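You operate a simulated robot arm through the tools that you are given. There is no shell and no other tool. Be economical: measure what you need, move in short steps, check, and stop when the job is done.

Carry out the task below with a simulated robot arm. There is one attempt and no reset: what you move stays moved.

TASK
Dry the long painted block at the fan, then lay it on the felt.
Fine: free the vice, block on the drying rack, fan off at the end.
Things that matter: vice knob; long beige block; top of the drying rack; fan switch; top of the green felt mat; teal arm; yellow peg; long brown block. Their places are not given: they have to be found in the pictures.

It is judged by the outcome, as a careful person would: the job done as asked, and still so three seconds after it is handed in. It fails if anything else is knocked over, pushed out of place, dropped, spilled or broken.

THE ROBOT
A 7-joint arm with a two-finger parallel gripper, fixed in place. Base frame: the origin is at the foot of the arm, x ahead of it, y to its left, z up. Lengths are in mm, angles in degrees, forces in N, time in s.
With the tool pointing down near the work surface it reaches from about 300 to 680 mm from the base axis. Its first joint turns from -66.0 to 66.0 degrees. Payload 1.57 kg.
Tool frame: the origin (TCP) lies between the finger pads and is the grasp point; the fingertips stand 30 mm ahead of it; z points along the fingers, y is the line along which they close. The gripper opens to 110 mm. The fingers are 24 mm wide and 12 mm thick; the gripper's body (48 by 112 mm) begins 78 mm behind the TCP.
Orientation is told as [roll, pitch, yaw] about the base's x, y, z axes, in that order, counted from this pose: with the fingers straight down and closing along the base's y, the tool's x points along the base's -x, its y along +y and its z along -z.

THE INTERFACE
- The arm moves only by the tool arm_command. Its argument "moves" is a list of rows, each a list of 7 numbers: the shift along the tool's x, y, z in units of 100 mm (1.0 is 100 mm), then the turn, a rotation vector about the tool's x, y, z in units of 60 degrees (1.0 is 60 degrees), then the gripper command, from -1 (shut) to 1 (fully open), values between in proportion. In form: [[dx, dy, dz, wx, wy, wz, fingers], ...]. A call has 1 to 20 rows; each row is the pose to reach, as a shift and turn from the pose commanded when the call began, along the tool's axes at that moment. A call with a number of a shift or a turn outside -1 to 1 is refused whole. A row lasts 0.2 s, in which the tool goes at most 50 mm and 8.6 degrees; a call with a longer step from one row to the next is refused whole, and so is a gripper value outside its range. A pose out of reach is approached as far as the arm can. The call stops where the force on the tool passes 70 N (or 10 N more than at its start, if that is more) or the arm is blocked; 0.2 s more then pass. The fingers move at their own pace (about 108 mm/s each) and stop on an object; they squeeze with about 22 N. The grip force told is the motor's: it shows also when the fingers shut on nothing. Time passes only in rows, and 0.2 s behind the last, so rows that repeat a pose let the fingers close. It gives the time, the measured TCP pose, the force on the tool (base axes), the opening and the grip force at its end, in the units of the frame above (readings bear some noise), and new pictures: "views" is both (left out), scene, wrist or none.
- Cameras (640 x 400 px; columns grow to the right, rows downward): "scene" is fixed at [172, -401.5, 1394.7]; the picture's right is [0.69, -0.72, 0.00], its down [-0.46, -0.45, -0.76] and it looks along [0.55, 0.53, -0.64] (base axes); focal length 342 px, centre (320, 200). "wrist" rides on the gripper at [-36, 0, -80] in the tool frame; the picture's right is [0.00, -1.00, 0.00], its down [0.97, 0.00, -0.24] and it looks along [0.24, 0.00, 0.97] (tool axes); focal length 218 px, centre (320, 200).
- measure_at(camera, pixels): for up to 12 pixels [column, row] of the newest picture of that camera ("zoom" is the newest enlarged one), the place [x, y, z] in the base frame of the surface seen there, good to about 3 mm. No time passes.
- close_up(camera, box): a new picture of the part [left, top, right, bottom] of that camera's present view, enlarged. No time passes.
- finish_job(): hands the job in; it is judged then, once.

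Work in short steps. Measure before you move; look again where a grasp or a placing could have gone wrong, and mend it. You have 80 turns and 120 pictures in all, the two below and enlarged ones among them. Open the gripper and draw the arm clear of the work before you hand the job in, unless the task says otherwise; then end with one line.

The tools are called after ">>>" as a command line: name --pt "numbers of a row" for each row, then --argument value for the rest, lists and objects as JSON in quotes. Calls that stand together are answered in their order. arm_command: Moves the arm, as the interface text tells. Its arguments: {"type":"object","properties":{"moves":{"type":"array"},"views":{"type":"string","enum":["both","scene","wrist","none"]}},"required":["moves"]} The other tools are called the same way: measure_at (camera, pixels) gives the place of the surface under pixels of a picture; close_up (camera, box) takes an enlarged picture of a part of a camera's view; finish_job () hands the job in.

At the start:

```text
clock: 0.0
eef_pos: [350.4, -146.5, 1168.7]
tool_rot: [0.0, 0.0, 0.0]
ft_force: [0.0, -0.1, -0.4]
finger_gap: 109.8
grasp_force: 0.0
```

scene: 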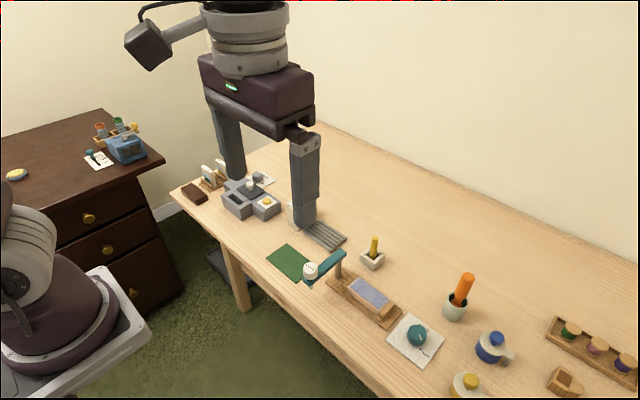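
wrist: 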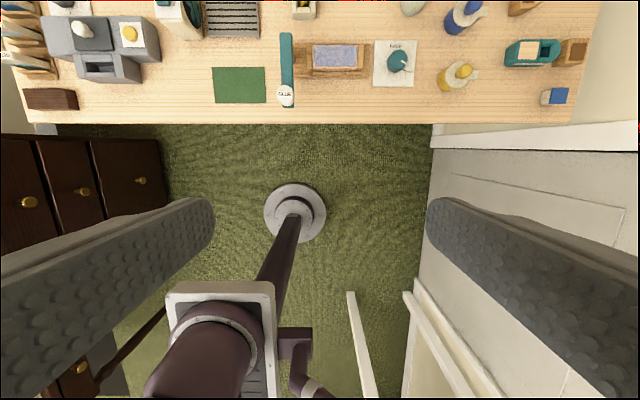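

The pictures show a bench with the vice at left, felt mat, teal arm and rack hidden in part by the gripper. I enlarge the parts to identify them.

>>> close_up --camera "scene" --box '[160, 130, 400, 280]'

>>> close_up --camera "scene" --box '[260, 220, 500, 370]'

>>> close_up --camera "wrist" --box '[0, 0, 320, 130]'

```text
2.67 times, centred on (280, 205) of scene
```

zoom: 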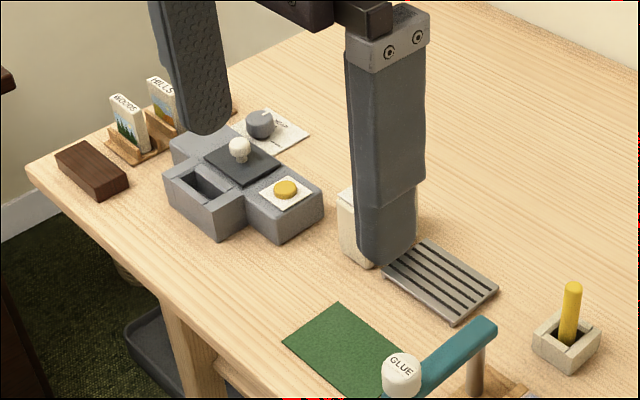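

```text
2.67 times, centred on (380, 295) of scene
```

zoom: 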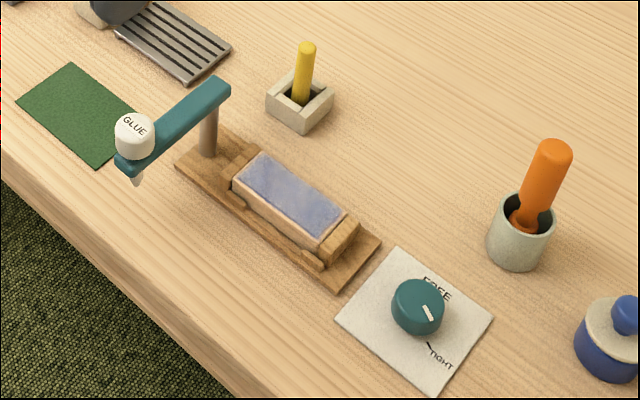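

```text
2.00 times, centred on (160, 65) of wrist
```

zoom: 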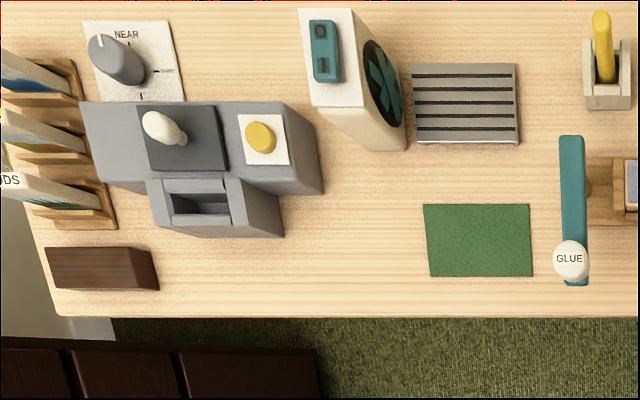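

I measure the fan, rack, felt, and vice block from the present pictures.

>>> measure_at --camera "zoom" --pixels '[[318, 38], [325, 70], [305, 12], [352, 100], [414, 66], [516, 66], [414, 140], [516, 142], [428, 208], [528, 272], [572, 140], [570, 258]]'

>>> measure_at --camera "scene" --pixels '[[356, 280], [349, 288], [387, 299], [380, 308], [368, 293], [417, 333], [421, 338], [338, 254], [374, 240], [392, 308], [352, 278], [396, 312]]'

>>> close_up --camera "scene" --box '[320, 250, 448, 370]'

>>> close_up --camera "wrist" --box '[260, 0, 440, 113]'

```text
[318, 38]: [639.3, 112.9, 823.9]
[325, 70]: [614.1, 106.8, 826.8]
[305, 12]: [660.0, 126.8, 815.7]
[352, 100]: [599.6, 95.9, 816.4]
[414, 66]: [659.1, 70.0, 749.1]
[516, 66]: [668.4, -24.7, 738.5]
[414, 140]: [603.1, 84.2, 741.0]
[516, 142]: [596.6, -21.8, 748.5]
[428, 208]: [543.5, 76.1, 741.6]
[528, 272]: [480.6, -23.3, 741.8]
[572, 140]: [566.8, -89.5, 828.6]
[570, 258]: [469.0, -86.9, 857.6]
```

```text
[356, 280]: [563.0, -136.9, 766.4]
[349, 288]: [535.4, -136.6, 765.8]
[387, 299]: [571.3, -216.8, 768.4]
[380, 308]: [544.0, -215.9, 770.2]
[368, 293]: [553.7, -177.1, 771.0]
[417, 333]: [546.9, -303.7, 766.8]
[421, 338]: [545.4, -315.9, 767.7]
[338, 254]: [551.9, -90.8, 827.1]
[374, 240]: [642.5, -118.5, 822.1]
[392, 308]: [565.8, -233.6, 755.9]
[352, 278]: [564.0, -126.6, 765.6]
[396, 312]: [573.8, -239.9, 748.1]
```

```text
3.33 times, centred on (384, 310) of scene
```

zoom: 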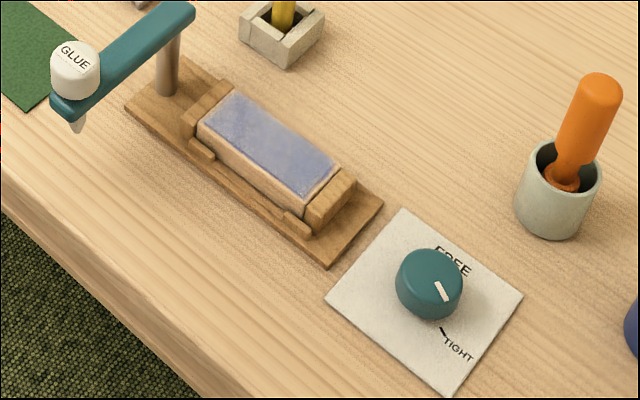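

```text
3.54 times, centred on (350, 56) of wrist
```

zoom: 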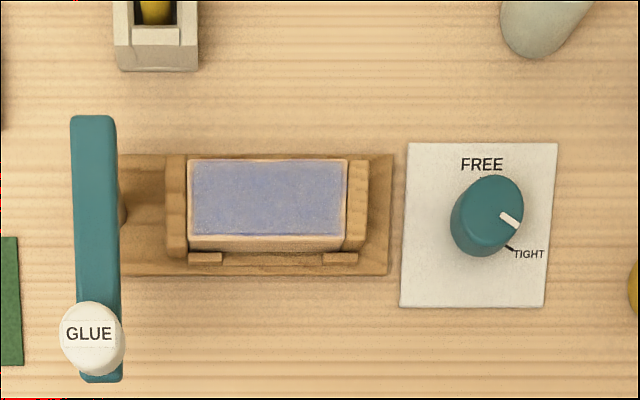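

The pointer reads TIGHT, block clamped lengthwise (y about -130 to -222). I approach the knob from above in steps to see it better.

>>> arm_command --pt "-0.25 -0.2 0.2 0 0 0 1" --pt "-0.5 -0.4 0.4 0 0 0 1" --pt "-0.75 -0.6 0.6 0 0 0 1" --pt "-1 -0.8 0.8 0 0 0 1" --views "none"

>>> arm_command --pt "-0.15 -0.2 0.25 0 0 0 1" --pt "-0.3 -0.4 0.5 0 0 0 1" --pt "-0.45 -0.6 0.75 0 0 0 1" --pt "-0.6 -0.8 1 0 0 0 1"

```text
clock: 1.0
eef_pos: [451.3, -224.3, 1087.8]
tool_rot: [0.1, 0.0, 0.0]
ft_force: [-0.8, -0.2, -1.2]
finger_gap: 109.7
grasp_force: 0.1
```

```text
clock: 2.0
eef_pos: [510.0, -306.0, 988.9]
tool_rot: [0.0, 0.0, 0.0]
ft_force: [1.3, -0.8, 0.1]
finger_gap: 110.0
grasp_force: 0.0
```

scene: 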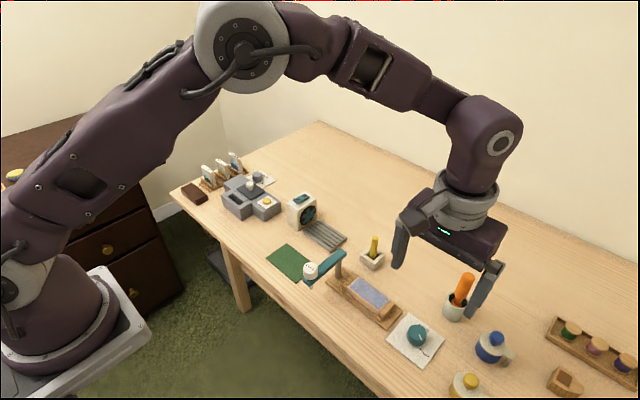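
wrist: 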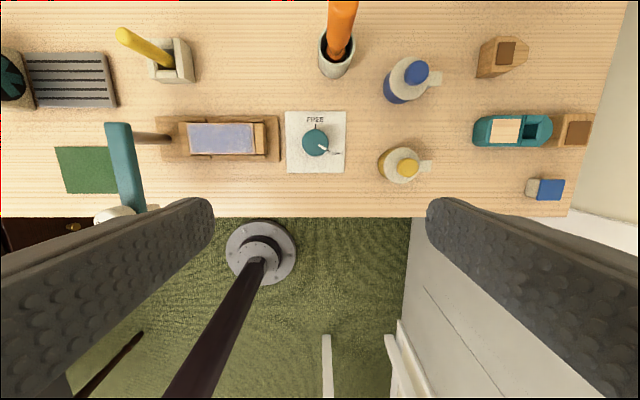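

>>> close_up --camera "wrist" --box '[268, 100, 364, 160]'

>>> measure_at --camera "wrist" --pixels '[[315, 139], [302, 143], [327, 139], [315, 131], [315, 153], [323, 148], [342, 156], [316, 124], [334, 12], [402, 80], [400, 165], [333, 60]]'

>>> close_up --camera "scene" --box '[380, 300, 450, 370]'

>>> close_up --camera "scene" --box '[210, 160, 370, 260]'

```text
6.67 times, centred on (316, 130) of wrist
```

zoom: 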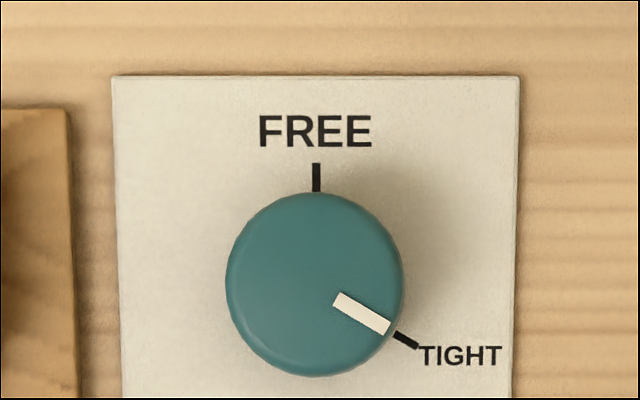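

```text
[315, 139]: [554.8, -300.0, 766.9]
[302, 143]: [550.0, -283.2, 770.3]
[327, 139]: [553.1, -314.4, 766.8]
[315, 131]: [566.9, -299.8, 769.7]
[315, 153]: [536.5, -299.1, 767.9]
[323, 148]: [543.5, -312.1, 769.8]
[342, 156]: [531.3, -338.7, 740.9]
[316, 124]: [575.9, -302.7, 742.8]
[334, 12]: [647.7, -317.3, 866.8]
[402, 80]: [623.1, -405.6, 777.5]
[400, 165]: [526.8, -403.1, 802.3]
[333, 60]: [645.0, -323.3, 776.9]
```

```text
5.71 times, centred on (415, 335) of scene
```

zoom: 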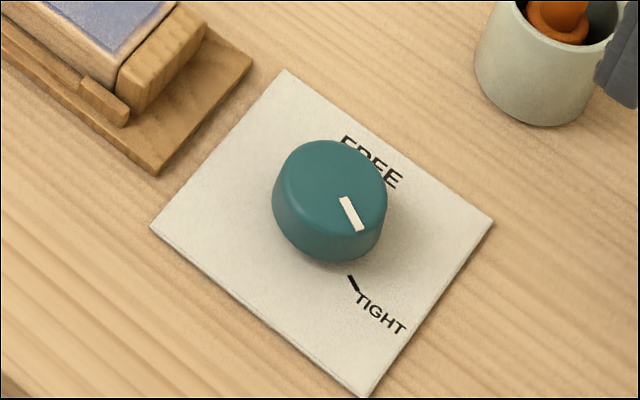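

```text
4.00 times, centred on (290, 210) of scene
```

zoom: 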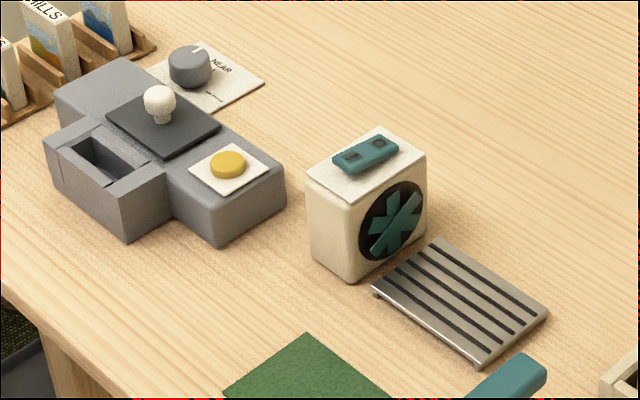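

Knob centre is about (552, -300), top 769, 37 mm wide; it needs about 118° counter-clockwise seen from above. I pre-turn the gripper -59° while moving over it.

>>> arm_command --pt "-0.06 0.01 0.14 0 0 0.14 0.15" --pt "-0.12 0.02 0.28 0 0 0.28 0.15" --pt "-0.18 0.03 0.42 0 0 0.42 0.15" --pt "-0.24 0.04 0.56 0 0 0.56 0.15" --pt "-0.3 0.05 0.7 0 0 0.7 0.15" --pt "-0.36 0.06 0.84 0 0 0.84 0.15" --pt "-0.42 0.06 0.98 0 0 0.98 0.15"

```text
clock: 3.6
eef_pos: [551.8, -300.3, 890.9]
tool_rot: [-0.1, 0.0, -58.9]
ft_force: [0.5, -0.3, 0.8]
finger_gap: 63.4
grasp_force: 0.0
```

scene: 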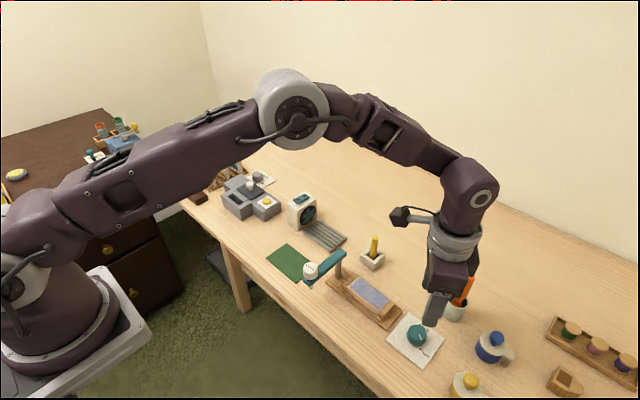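
wrist: 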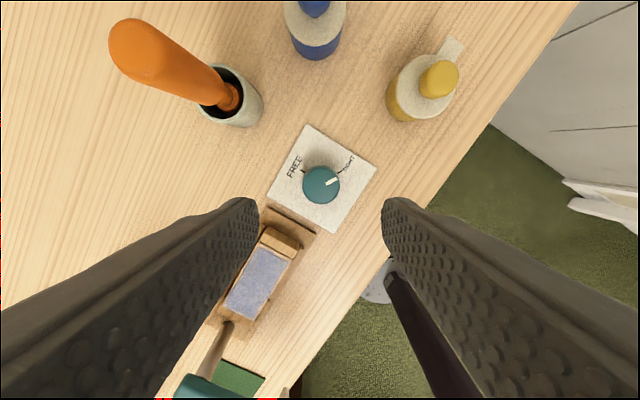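

>>> measure_at --camera "wrist" --pixels '[[320, 183], [304, 183], [338, 183], [320, 168], [320, 199], [140, 45], [230, 75]]'

```text
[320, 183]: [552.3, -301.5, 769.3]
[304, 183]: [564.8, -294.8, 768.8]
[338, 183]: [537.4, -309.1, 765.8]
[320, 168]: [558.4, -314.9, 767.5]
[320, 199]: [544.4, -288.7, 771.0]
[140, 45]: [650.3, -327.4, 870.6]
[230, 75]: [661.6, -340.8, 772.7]
```

Centre confirmed at (551.5, -302); I descend straight.

>>> arm_command --pt "0 0 0.3 0 0 0 0.15" --pt "0 0 0.6 0 0 0 0.15" --pt "0 0 0.85 0 0 0 0.15" --views "none"

>>> arm_command --pt "0 0 0.15 0 0 0 0.15" --pt "0 0 0.29 0 0 0 0.15" --pt "0 0 0.29 0 0 0 -1" --pt "0 0 0.29 0 0 0 -1" --pt "0 0 0.29 0 0 0 -1"

```text
clock: 4.4
eef_pos: [550.5, -302.0, 806.0]
tool_rot: [0.1, 0.0, -58.9]
ft_force: [0.1, 0.0, -0.3]
finger_gap: 63.0
grasp_force: 0.1
```

```text
clock: 5.6
eef_pos: [550.8, -301.1, 775.9]
tool_rot: [0.0, 0.0, -58.7]
ft_force: [-3.0, -3.9, -0.5]
finger_gap: 37.2
grasp_force: 43.4
```

scene: 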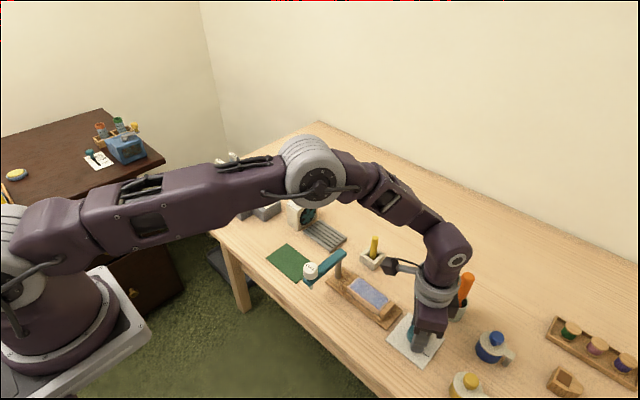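
wrist: 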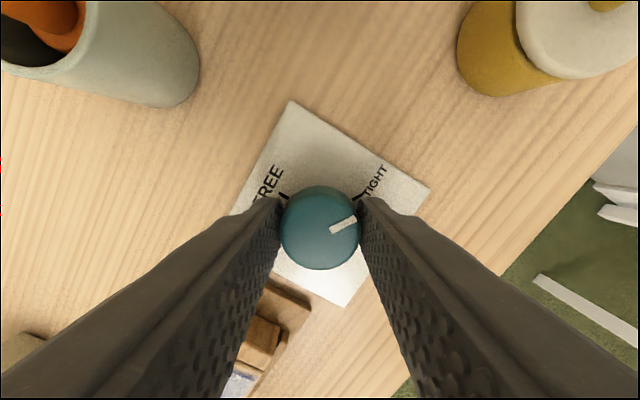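

Knob gripped (gap 37 mm). Turn counter-clockwise 59° twice.

>>> arm_command --pt "0 0 0 0 0 -0.14 -1" --pt "0 0 0 0 0 -0.28 -1" --pt "0 0 0 0 0 -0.42 -1" --pt "0 0 0 0 0 -0.56 -1" --pt "0 0 0 0 0 -0.7 -1" --pt "0 0 0 0 0 -0.84 -1" --pt "0 0 0 0 0 -0.98 -1" --views "wrist"

>>> arm_command --pt "0 0 0 0 0 -0.14 -1" --pt "0 0 0 0 0 -0.28 -1" --pt "0 0 0 0 0 -0.42 -1" --pt "0 0 0 0 0 -0.56 -1" --pt "0 0 0 0 0 -0.7 -1" --pt "0 0 0 0 0 -0.84 -1" --pt "0 0 0 0 0 -0.98 -1" --views "wrist"

```text
clock: 7.2
eef_pos: [551.7, -300.7, 776.2]
tool_rot: [0.1, 0.1, 0.2]
ft_force: [-0.1, -12.3, -28.9]
finger_gap: 37.1
grasp_force: 43.4
```

wrist: 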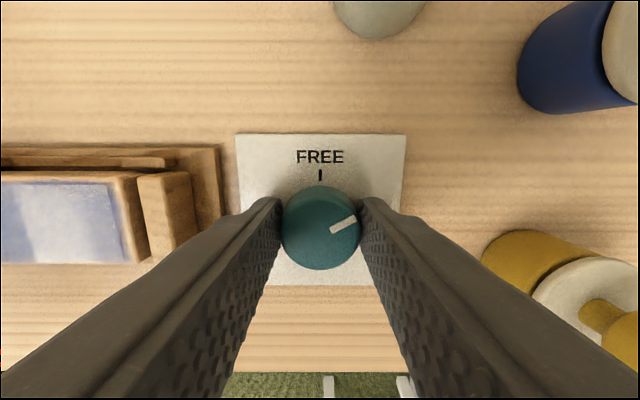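

```text
clock: 8.8
eef_pos: [551.0, -298.9, 774.9]
tool_rot: [0.2, -0.1, 59.0]
ft_force: [-8.8, 4.6, -22.1]
finger_gap: 37.1
grasp_force: 43.4
```

wrist: 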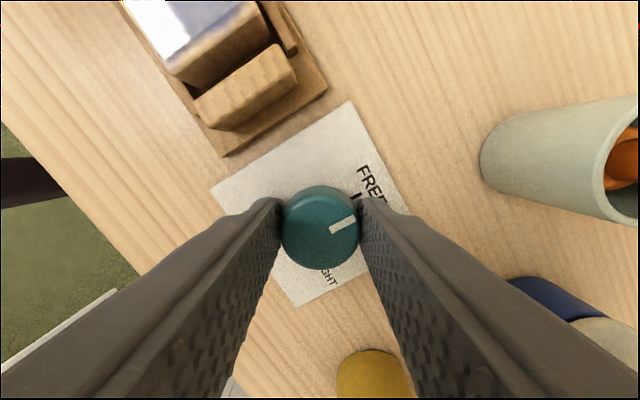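

Pointer now lies along FREE and the jaw shows a gap from the block. I release and rise.

>>> arm_command --pt "0 0 0 0 0 0 0.15" --pt "0 0 0 0 0 0 0.15" --pt "0 0 -0.3 0 0 0 0.15" --pt "0 0 -0.65 0 0 0 0.15" --pt "0 0 -1 0 0 0 0.15" --views "none"

>>> arm_command --pt "0 0 -0.04 0 0 0.14 0.3" --pt "0 0 -0.08 0 0 0.28 0.3" --pt "0 0 -0.12 0 0 0.42 0.3" --pt "0 0 -0.16 0 0 0.56 0.3" --pt "0 0 -0.2 0 0 0.7 0.3" --pt "0 0 -0.24 0 0 0.84 0.3" --pt "0 0 -0.28 0 0 0.98 0.3"

```text
clock: 10.0
eef_pos: [550.8, -299.1, 877.4]
tool_rot: [0.0, 0.0, 58.7]
ft_force: [0.6, 0.4, 0.4]
finger_gap: 63.2
grasp_force: 0.1
```

```text
clock: 11.6
eef_pos: [551.5, -299.5, 904.9]
tool_rot: [0.0, 0.0, -0.2]
ft_force: [0.5, -0.8, 0.1]
finger_gap: 71.2
grasp_force: 0.0
```

scene: 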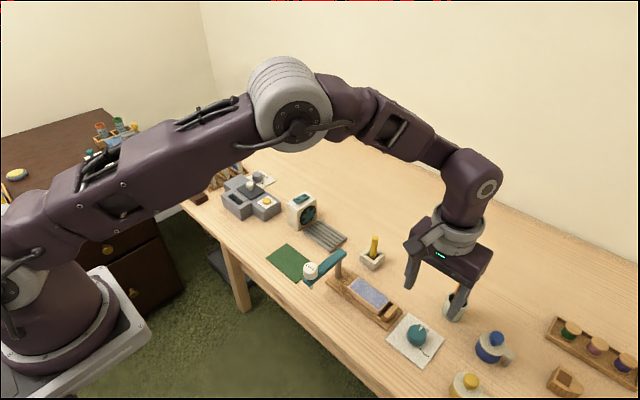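
wrist: 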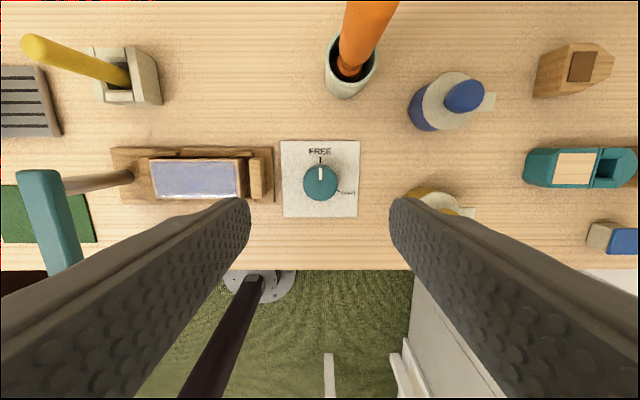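

Knob at FREE. I check the block's place and the stops with an enlarged view.

>>> close_up --camera "wrist" --box '[100, 130, 292, 250]'

>>> measure_at --camera "wrist" --pixels '[[152, 160], [238, 160], [154, 195], [238, 196], [195, 178], [257, 178], [145, 180], [195, 152], [170, 203], [45, 175]]'

>>> arm_command --pt "0 0.14 0 0 0 0.14 0.3" --pt "0 0.28 0 0 0 0.28 0.3" --pt "0 0.42 0 0 0 0.42 0.3" --pt "0 0.56 0 0 0 0.56 0.3" --pt "0 0.7 0 0 0 0.7 0.3" --pt "0 0.85 0 0 0 0.84 0.3" --pt "0 1.0 0 0 0 0.98 0.3" --views "none"

>>> arm_command --pt "0 0 0 0 0 0.14 0.3" --pt "0 0 0 0 0 0.28 0.3" --pt "0 0 0 0 0 0.42 0.3" --pt "0 0 0 0 0 0.52 0.3"

```text
3.33 times, centred on (196, 190) of wrist
```

zoom: 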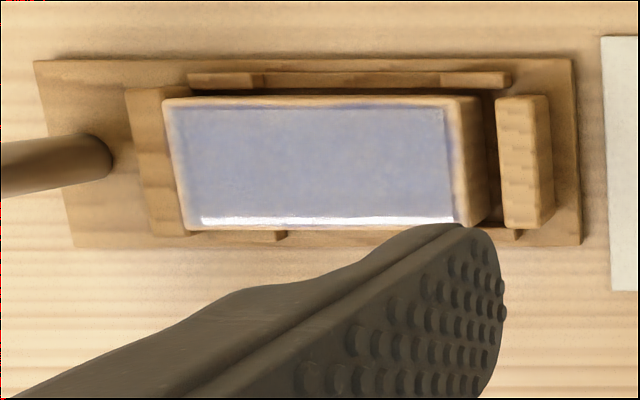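

```text
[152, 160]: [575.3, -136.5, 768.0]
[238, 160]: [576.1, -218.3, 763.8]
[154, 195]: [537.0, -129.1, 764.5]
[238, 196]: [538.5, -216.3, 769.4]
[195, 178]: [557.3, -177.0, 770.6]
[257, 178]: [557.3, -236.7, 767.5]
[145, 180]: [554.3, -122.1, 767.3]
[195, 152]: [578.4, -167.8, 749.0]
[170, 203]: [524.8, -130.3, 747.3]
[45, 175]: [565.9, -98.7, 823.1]
```

```text
clock: 13.2
eef_pos: [552.4, -200.9, 905.5]
tool_rot: [0.0, 0.1, -59.0]
ft_force: [-0.9, -0.6, -0.7]
finger_gap: 71.6
grasp_force: 0.0
```

```text
clock: 14.2
eef_pos: [552.1, -199.0, 905.1]
tool_rot: [0.0, 0.0, -90.0]
ft_force: [0.3, 0.8, 1.0]
finger_gap: 71.3
grasp_force: 0.1
```

scene: 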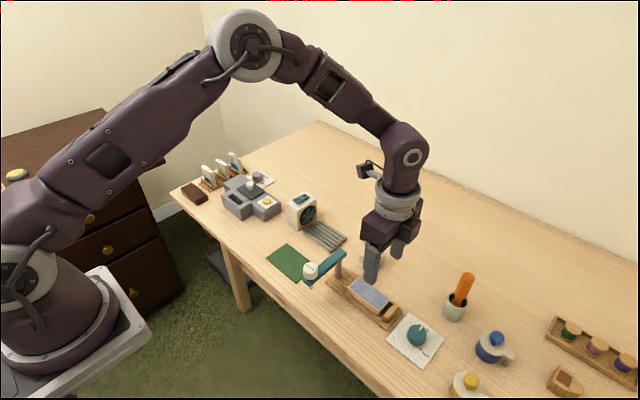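
wrist: 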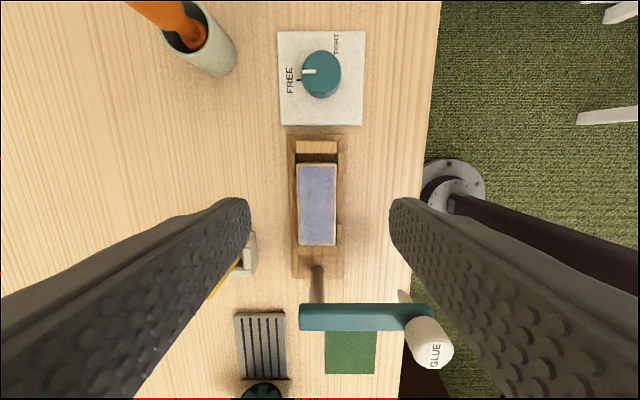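

Block centre (556, -176), top 769. I go above it and lower part way to check the finger clearance near the stops.

>>> arm_command --pt "0.12 0.02 0.0 0 0 0 0.3" --pt "0.23 0.04 0.1 0 0 0 0.3" --pt "0.23 0.04 0.45 0 0 0 0.3" --pt "0.23 0.04 0.8 0 0 0 0.3"

>>> close_up --camera "scene" --box '[320, 240, 416, 330]'

>>> close_up --camera "wrist" --box '[220, 120, 420, 300]'

```text
clock: 15.2
eef_pos: [557.6, -175.3, 823.3]
tool_rot: [-0.1, 0.0, -90.0]
ft_force: [-0.6, -0.3, 0.3]
finger_gap: 71.4
grasp_force: 0.1
```

scene: 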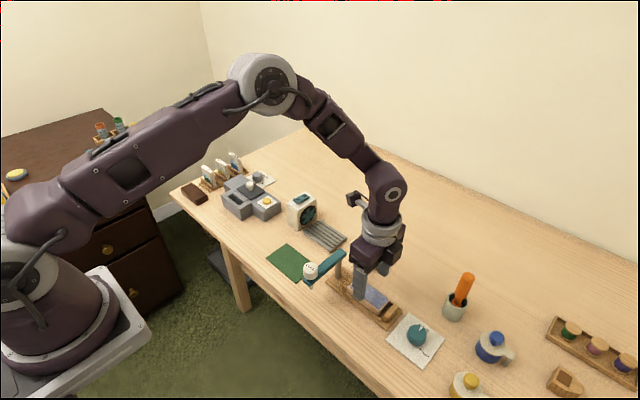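
wrist: 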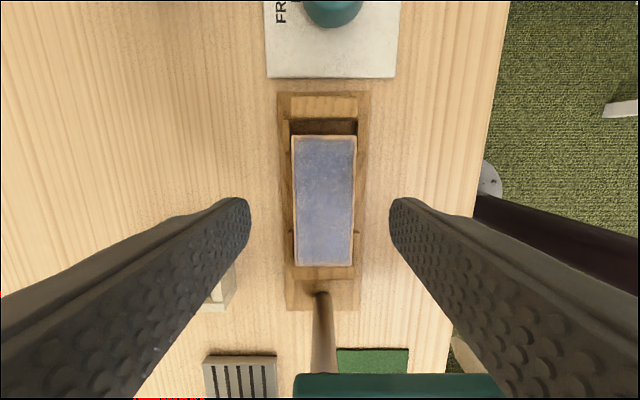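

```text
4.44 times, centred on (368, 285) of scene
```

zoom: 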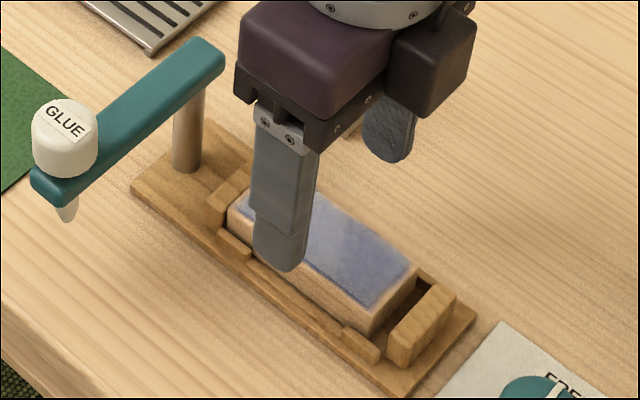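

```text
2.22 times, centred on (320, 210) of wrist
```

zoom: 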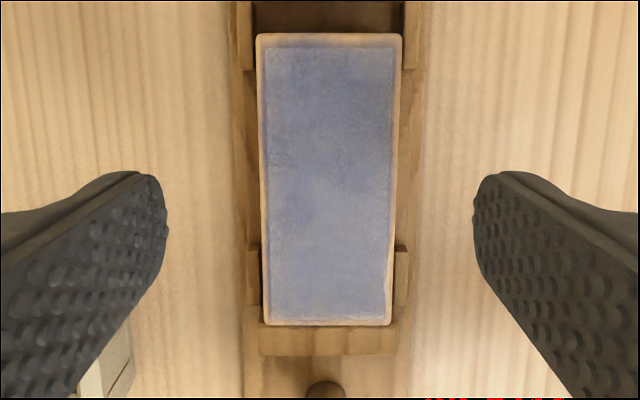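

>>> measure_at --camera "zoom" --pixels '[[402, 250], [400, 300], [411, 65], [412, 30], [404, 150], [330, 40], [330, 318], [266, 200], [396, 200], [253, 255], [246, 60]]'

```text
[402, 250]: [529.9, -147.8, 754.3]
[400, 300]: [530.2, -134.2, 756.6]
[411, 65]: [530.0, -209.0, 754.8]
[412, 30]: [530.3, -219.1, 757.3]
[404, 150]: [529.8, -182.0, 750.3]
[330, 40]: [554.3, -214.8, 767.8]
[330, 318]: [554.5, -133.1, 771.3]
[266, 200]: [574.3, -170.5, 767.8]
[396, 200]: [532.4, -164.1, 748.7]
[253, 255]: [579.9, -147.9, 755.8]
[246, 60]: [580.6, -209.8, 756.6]
```

Fingers (y -163 to -187) fit between the stops (-148 and -208). I lower 40 mm and close.

>>> arm_command --pt "0 -0.02 0.2 0 0 0 0.3" --pt "0 -0.02 0.4 0 0 0 0.3" --pt "0 -0.02 0.4 0 0 0 -1" --pt "0 -0.02 0.4 0 0 0 -1" --pt "0 -0.02 0.4 0 0 0 -1" --views "none"

>>> arm_command --pt "0 0 -0.1 0 0 0 -1" --pt "0 0 -0.3 0 0 0 -1" --pt "0 0 -0.6 0 0 0 -1" --pt "0 0 -1 0 0 0 -1"

```text
clock: 16.4
eef_pos: [555.3, -177.1, 783.5]
tool_rot: [0.1, 0.1, -90.0]
ft_force: [0.3, -0.2, -0.1]
finger_gap: 39.0
grasp_force: 21.7
```

```text
clock: 17.4
eef_pos: [553.3, -177.3, 883.7]
tool_rot: [0.1, 0.1, -89.9]
ft_force: [0.8, -0.4, 0.3]
finger_gap: 38.8
grasp_force: 22.2
```

scene: 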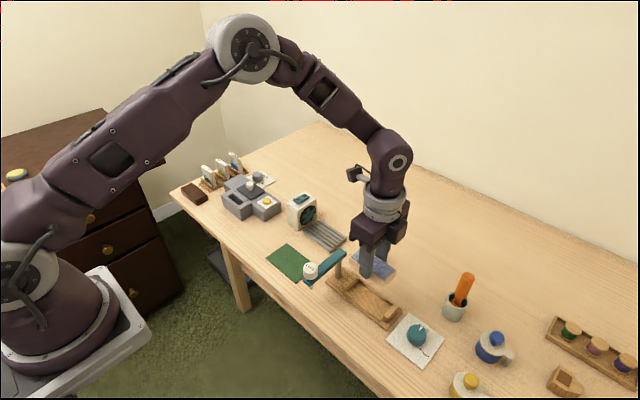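
wrist: 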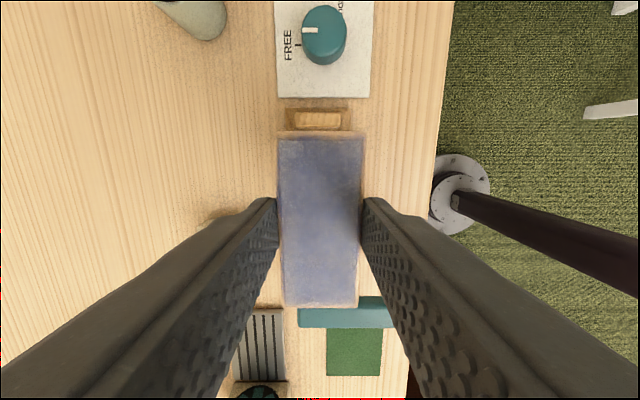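

Block held. I measure the rack and fan front while they are visible.

>>> close_up --camera "scene" --box '[270, 180, 366, 260]'

>>> arm_command --pt "0 0 -0.3 0 0 0 -1" --pt "0 0 -0.55 0 0 0 -1" --pt "0.35 0.25 -0.55 0 0 0 -1" --pt "0.7 0.5 -0.55 0 0 0 -1" --pt "0.98 0.77 -0.55 0 0 0 -1" --views "none"

>>> measure_at --camera "zoom" --pixels '[[220, 255], [335, 197], [390, 425], [500, 325], [355, 275], [240, 140], [320, 270], [340, 170], [225, 95], [175, 110], [205, 45]]'

```text
5.00 times, centred on (318, 220) of scene
```

zoom: 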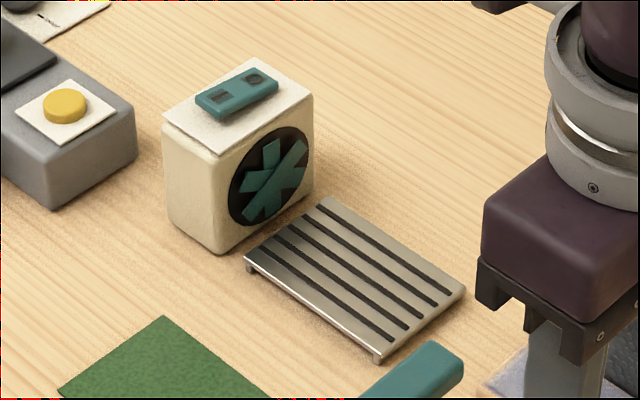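

```text
clock: 18.6
eef_pos: [629.2, -78.9, 940.1]
tool_rot: [0.0, 0.0, -90.1]
ft_force: [0.7, 0.0, -0.8]
finger_gap: 39.0
grasp_force: 21.3
```

```text
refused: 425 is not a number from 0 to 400
```

>>> measure_at --camera "zoom" --pixels '[[248, 256], [332, 200], [378, 352], [462, 292], [355, 275], [235, 240], [305, 190], [220, 98], [255, 78]]'

```text
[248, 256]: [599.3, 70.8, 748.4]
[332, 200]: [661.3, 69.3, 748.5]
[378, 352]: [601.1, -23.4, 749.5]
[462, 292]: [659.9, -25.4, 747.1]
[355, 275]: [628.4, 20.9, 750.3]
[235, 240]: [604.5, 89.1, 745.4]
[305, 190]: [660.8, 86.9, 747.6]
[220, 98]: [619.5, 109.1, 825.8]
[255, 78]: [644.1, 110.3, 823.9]
```

Rack centre (630, 23), top 749; fan front at y = 87. Moving over it and lowering.

>>> arm_command --pt "0.33 0.0 0 0 0 0 -1" --pt "0.66 0.01 0 0 0 0 -1" --pt "0.96 0.01 0.0 0 0 0 -1" --pt "0.96 0.01 0.3 0 0 0 -1" --pt "0.96 0.01 0.6 0 0 0 -1" --pt "0.96 0.01 0.95 0 0 0 -1"

>>> close_up --camera "scene" --box '[260, 170, 372, 260]'

```text
clock: 20.0
eef_pos: [631.4, 17.5, 844.2]
tool_rot: [0.1, 0.0, -90.0]
ft_force: [0.4, 0.9, -0.4]
finger_gap: 39.2
grasp_force: 21.9
```

scene: 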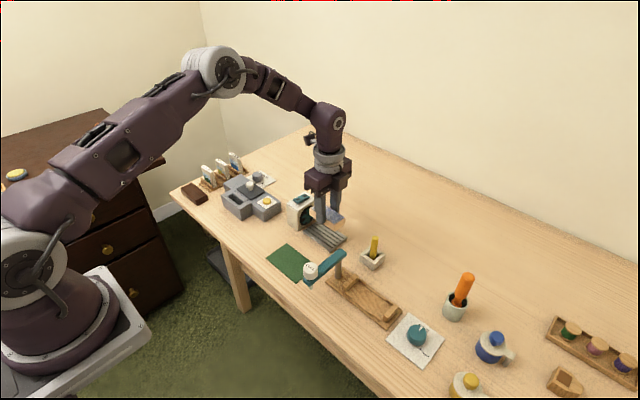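
wrist: 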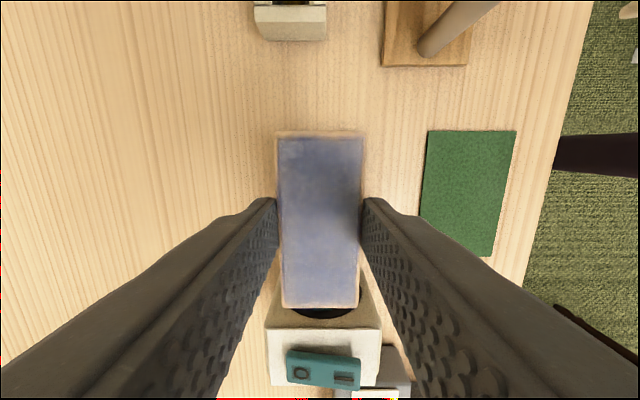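

```text
4.44 times, centred on (316, 215) of scene
```

zoom: 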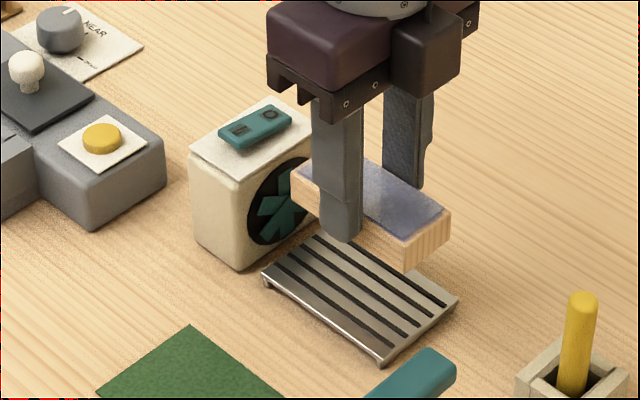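

>>> arm_command --pt "0 0 0.25 0 0 0 -1" --pt "0 0 0.45 0 0 0 -1" --pt "0 0 0.54 0 0 0 -1" --views "scene"

>>> close_up --camera "scene" --box '[280, 180, 360, 260]'

```text
clock: 20.8
eef_pos: [630.8, 17.5, 791.3]
tool_rot: [0.1, 0.0, -90.0]
ft_force: [0.7, 0.3, 0.3]
finger_gap: 38.9
grasp_force: 22.0
```

scene: 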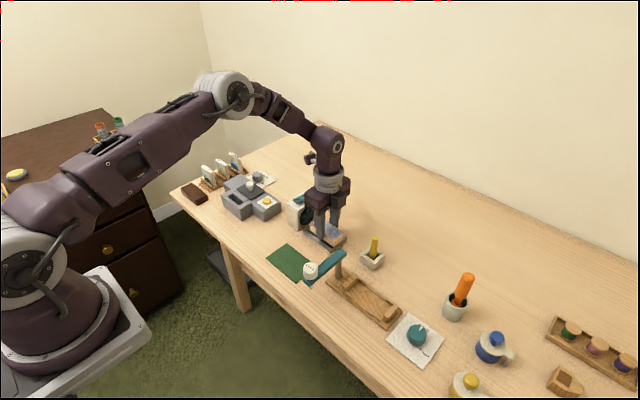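

```text
5.00 times, centred on (320, 220) of scene
```

zoom: 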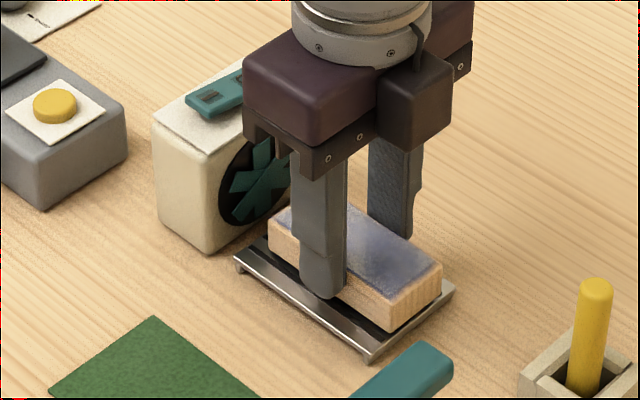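

Nearly down; I lower in 3 mm steps till touch, watching the force.

>>> arm_command --pt "0 0 0.03 0 0 0 -1" --pt "0 0 0.05 0 0 0 -1" --views "none"

```text
clock: 21.4
eef_pos: [631.4, 16.0, 787.6]
tool_rot: [0.1, 0.0, -90.0]
ft_force: [-5.5, 1.0, 22.8]
finger_gap: 39.1
grasp_force: 22.2
```

Contact made (22 N). Release and rise, to a place where the fan switch is visible.

>>> arm_command --pt "0 0 -0.02 0 0 0 -1" --pt "0 0 -0.02 0 0 0 0.1" --pt "0 0 -0.02 0 0 0 0.1" --pt "0 0 -0.3 0 0 0 0.1" --pt "0 0 -0.65 0 0 0 0.1" --pt "0 0 -1 0 0 0 0.1" --views "none"

>>> arm_command --pt "0.2 0 -0.4 0 0 0 -1" --pt "0.4 0 -0.6 0 0 0 -1" --pt "0.4 0 -0.6 0 0 0 -1"

>>> close_up --camera "scene" --box '[270, 180, 366, 260]'

>>> close_up --camera "wrist" --box '[220, 150, 420, 300]'

```text
clock: 22.8
eef_pos: [629.6, 17.7, 885.4]
tool_rot: [0.0, 0.0, -89.9]
ft_force: [0.2, -0.4, -0.1]
finger_gap: 60.6
grasp_force: 0.1
```

```text
clock: 23.6
eef_pos: [630.3, 56.9, 945.2]
tool_rot: [0.1, 0.0, -89.9]
ft_force: [-0.1, -0.4, 0.3]
finger_gap: 0.0
grasp_force: 21.3
```

scene: 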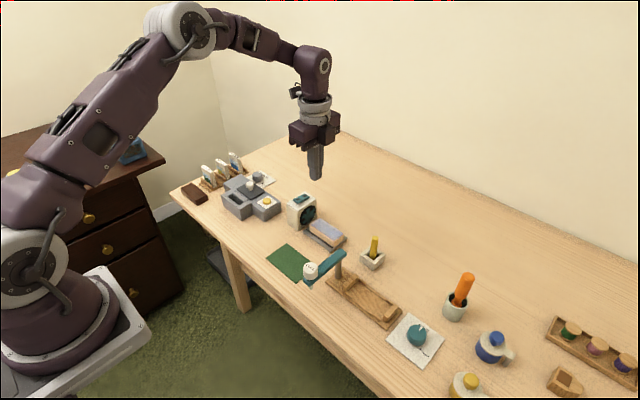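
wrist: 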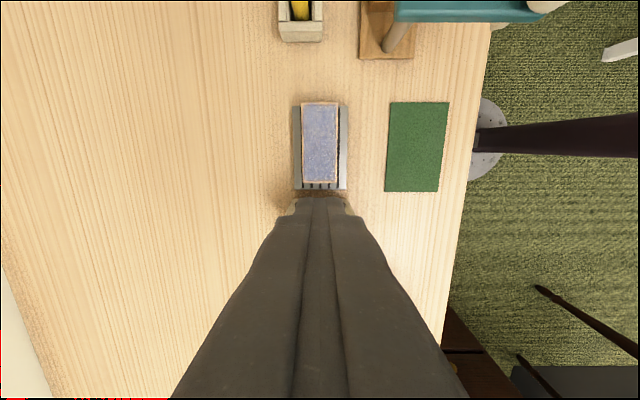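

```text
5.00 times, centred on (318, 220) of scene
```

zoom: 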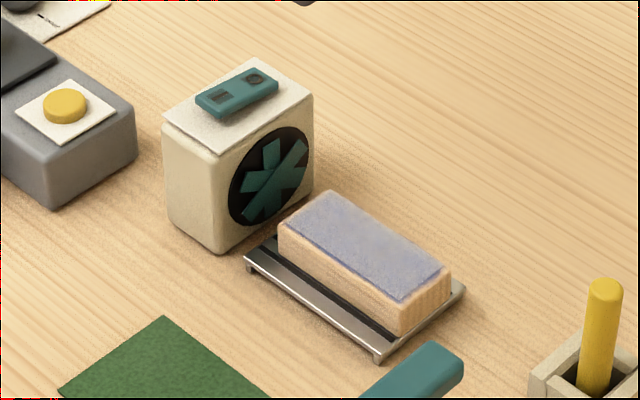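

```text
2.67 times, centred on (320, 225) of wrist
```

zoom: 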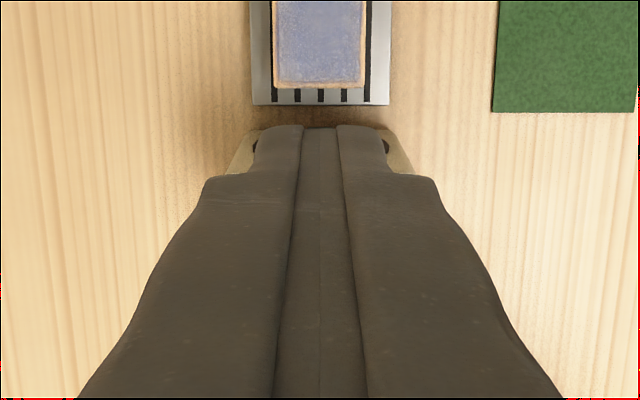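

>>> close_up --camera "scene" --box '[285, 185, 325, 215]'

>>> measure_at --camera "scene" --pixels '[[314, 199.5], [321, 196]]'

```text
13.33 times, centred on (305, 200) of scene
```

zoom: 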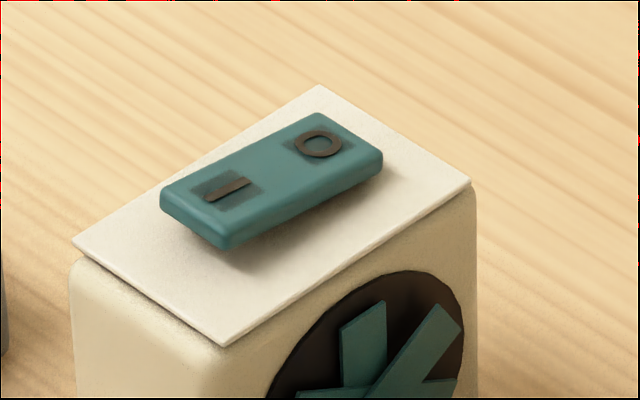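

```text
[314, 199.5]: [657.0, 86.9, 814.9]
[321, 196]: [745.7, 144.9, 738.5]
```

The rocker is tilted with I raised (fan off). I measure I and O.

>>> measure_at --camera "zoom" --pixels '[[228, 190], [318, 143], [200, 215], [195, 192], [345, 135], [270, 165], [222, 235], [375, 165]]'

```text
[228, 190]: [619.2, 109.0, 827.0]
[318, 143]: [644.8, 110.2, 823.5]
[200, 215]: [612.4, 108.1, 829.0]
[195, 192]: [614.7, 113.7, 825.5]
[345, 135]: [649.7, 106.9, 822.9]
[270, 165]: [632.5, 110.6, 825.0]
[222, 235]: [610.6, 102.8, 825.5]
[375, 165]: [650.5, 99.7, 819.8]
```

>>> arm_command --pt "0.25 -0.08 0 0 0 0 -1" --pt "0.53 -0.17 0.1 0 0 0 -1" --pt "0.53 -0.17 0.4 0 0 0 -1" --pt "0.53 -0.17 0.7 0 0 0 -1"

>>> close_up --camera "scene" --box '[270, 160, 350, 230]'

```text
clock: 24.6
eef_pos: [613.6, 110.7, 875.4]
tool_rot: [0.1, -0.1, -90.0]
ft_force: [-0.7, -1.4, -0.5]
finger_gap: 0.3
grasp_force: 21.5
```

scene: 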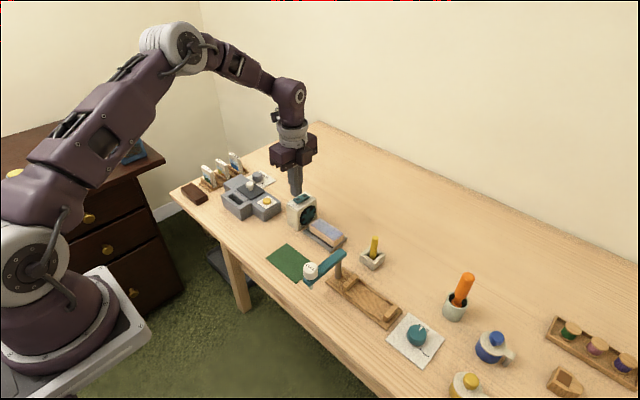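
wrist: 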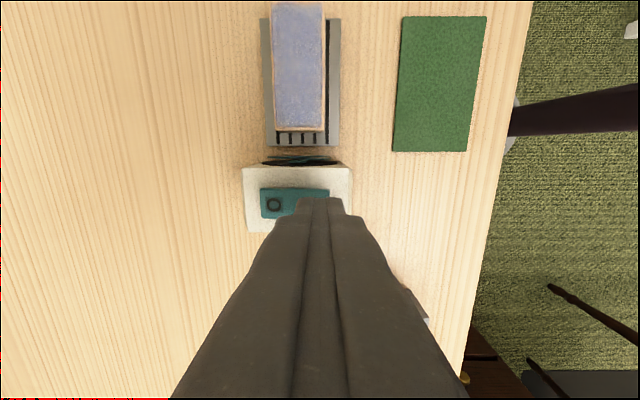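

```text
5.71 times, centred on (310, 195) of scene
```

zoom: 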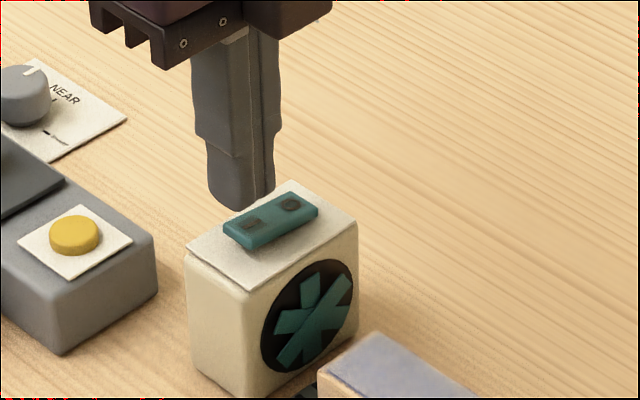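

Tip stands over the I end. I press down slowly, then lift.

>>> arm_command --pt "0 0 0.1 0 0 0 -1" --pt "0 0 0.16 0 0 0 -1" --pt "0 0 0.2 0 0 0 -1" --pt "0 0 0.23 0 0 0 -1" --views "none"

>>> arm_command --pt "0 0 -0.2 0 0 0 -1" --pt "0 0 -0.5 0 0 0 -1" --pt "0 0 -0.8 0 0 0 -1" --views "scene"

>>> close_up --camera "scene" --box '[280, 180, 350, 250]'

```text
clock: 25.6
eef_pos: [614.1, 110.1, 855.7]
tool_rot: [0.1, -0.1, -90.0]
ft_force: [-14.0, -1.5, 35.3]
finger_gap: 0.2
grasp_force: 21.3
```

```text
clock: 26.4
eef_pos: [610.4, 110.7, 932.4]
tool_rot: [0.0, 0.0, -89.9]
ft_force: [0.8, 0.0, 0.2]
finger_gap: 0.1
grasp_force: 21.5
```

scene: 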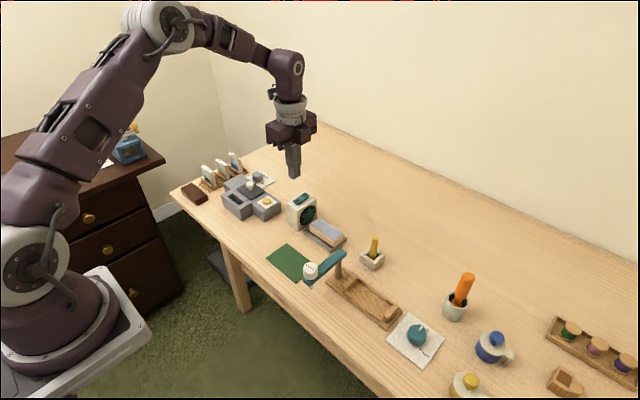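

```text
5.71 times, centred on (315, 215) of scene
```

zoom: 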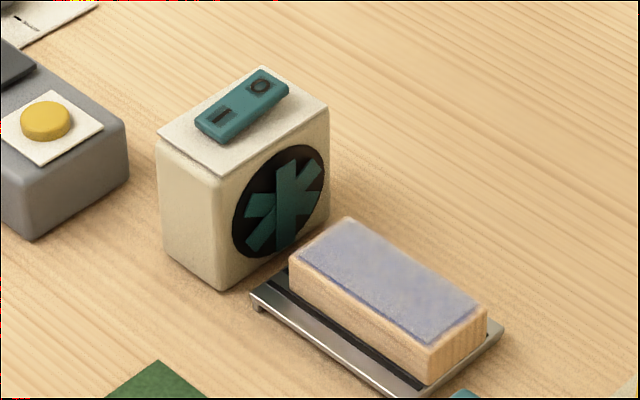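

Rocker flipped (I down) and blades have turned: fan on. I wait and watch the paint.

>>> arm_command --pt "0 0 0 0 0 0 -1" --pt "0 0 0 0 0 0 -1" --pt "0 0 0 0 0 0 -1" --pt "0 0 0 0 0 0 -1" --pt "0 0 0 0 0 0 -1" --pt "0 0 0 0 0 0 -1" --pt "0 0 0 0 0 0 -1" --pt "0 0 0 0 0 0 -1" --pt "0 0 0 0 0 0 -1" --pt "0 0 0 0 0 0 -1" --pt "0 0 0 0 0 0 -1" --pt "0 0 0 0 0 0 -1" --pt "0 0 0 0 0 0 -1" --pt "0 0 0 0 0 0 -1" --pt "0 0 0 0 0 0 -1" --pt "0 0 0 0 0 0 -1" --pt "0 0 0 0 0 0 -1" --pt "0 0 0 0 0 0 -1" --pt "0 0 0 0 0 0 -1" --pt "0 0 0 0 0 0 -1" --views "none"

>>> close_up --camera "scene" --box '[280, 180, 350, 250]'

```text
clock: 30.6
eef_pos: [612.2, 111.0, 931.5]
tool_rot: [0.0, -0.1, -90.0]
ft_force: [0.0, -1.1, 0.2]
finger_gap: 0.0
grasp_force: 21.7
```

```text
5.71 times, centred on (315, 215) of scene
```

zoom: 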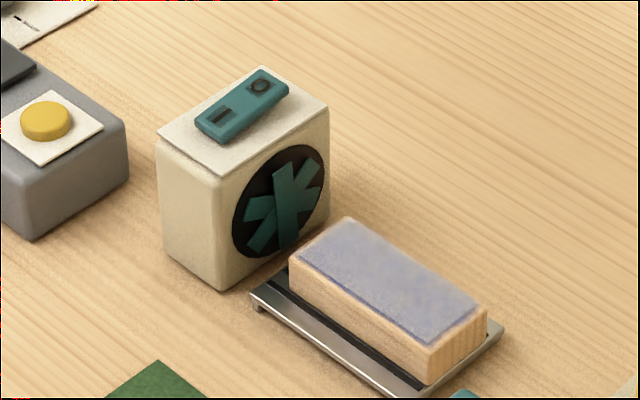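

Fan spins; paint still looks glossy. I wait longer.

>>> arm_command --pt "0 0 0 0 0 0 -1" --pt "0 0 0 0 0 0 -1" --pt "0 0 0 0 0 0 -1" --pt "0 0 0 0 0 0 -1" --pt "0 0 0 0 0 0 -1" --pt "0 0 0 0 0 0 -1" --pt "0 0 0 0 0 0 -1" --pt "0 0 0 0 0 0 -1" --pt "0 0 0 0 0 0 -1" --pt "0 0 0 0 0 0 -1" --pt "0 0 0 0 0 0 -1" --pt "0 0 0 0 0 0 -1" --pt "0 0 0 0 0 0 -1" --pt "0 0 0 0 0 0 -1" --pt "0 0 0 0 0 0 -1" --pt "0 0 0 0 0 0 -1" --pt "0 0 0 0 0 0 -1" --pt "0 0 0 0 0 0 -1" --pt "0 0 0 0 0 0 -1" --pt "0 0 0 0 0 0 -1" --views "none"

>>> arm_command --pt "0 0 0 0 0 0 -1" --pt "0 0 0 0 0 0 -1" --pt "0 0 0 0 0 0 -1" --pt "0 0 0 0 0 0 -1" --pt "0 0 0 0 0 0 -1" --pt "0 0 0 0 0 0 -1" --pt "0 0 0 0 0 0 -1" --pt "0 0 0 0 0 0 -1" --pt "0 0 0 0 0 0 -1" --pt "0 0 0 0 0 0 -1" --pt "0 0 0 0 0 0 -1" --pt "0 0 0 0 0 0 -1" --pt "0 0 0 0 0 0 -1" --pt "0 0 0 0 0 0 -1" --pt "0 0 0 0 0 0 -1" --pt "0 0 0 0 0 0 -1" --pt "0 0 0 0 0 0 -1" --pt "0 0 0 0 0 0 -1" --pt "0 0 0 0 0 0 -1" --pt "0 0 0 0 0 0 -1" --views "none"

>>> close_up --camera "scene" --box '[280, 180, 350, 250]'

```text
clock: 34.8
eef_pos: [611.3, 110.5, 932.4]
tool_rot: [0.0, 0.0, -90.1]
ft_force: [-0.2, -0.4, 0.0]
finger_gap: 0.0
grasp_force: 21.3
```

```text
clock: 39.0
eef_pos: [611.0, 110.7, 931.5]
tool_rot: [0.0, -0.1, -90.0]
ft_force: [-0.1, 0.8, -0.6]
finger_gap: 0.0
grasp_force: 20.7
```

```text
5.71 times, centred on (315, 215) of scene
```

zoom: 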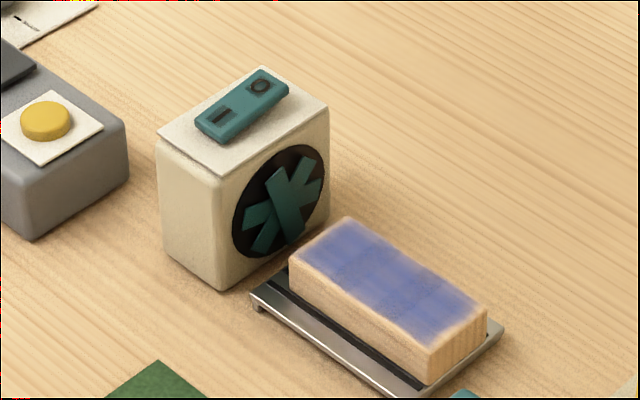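

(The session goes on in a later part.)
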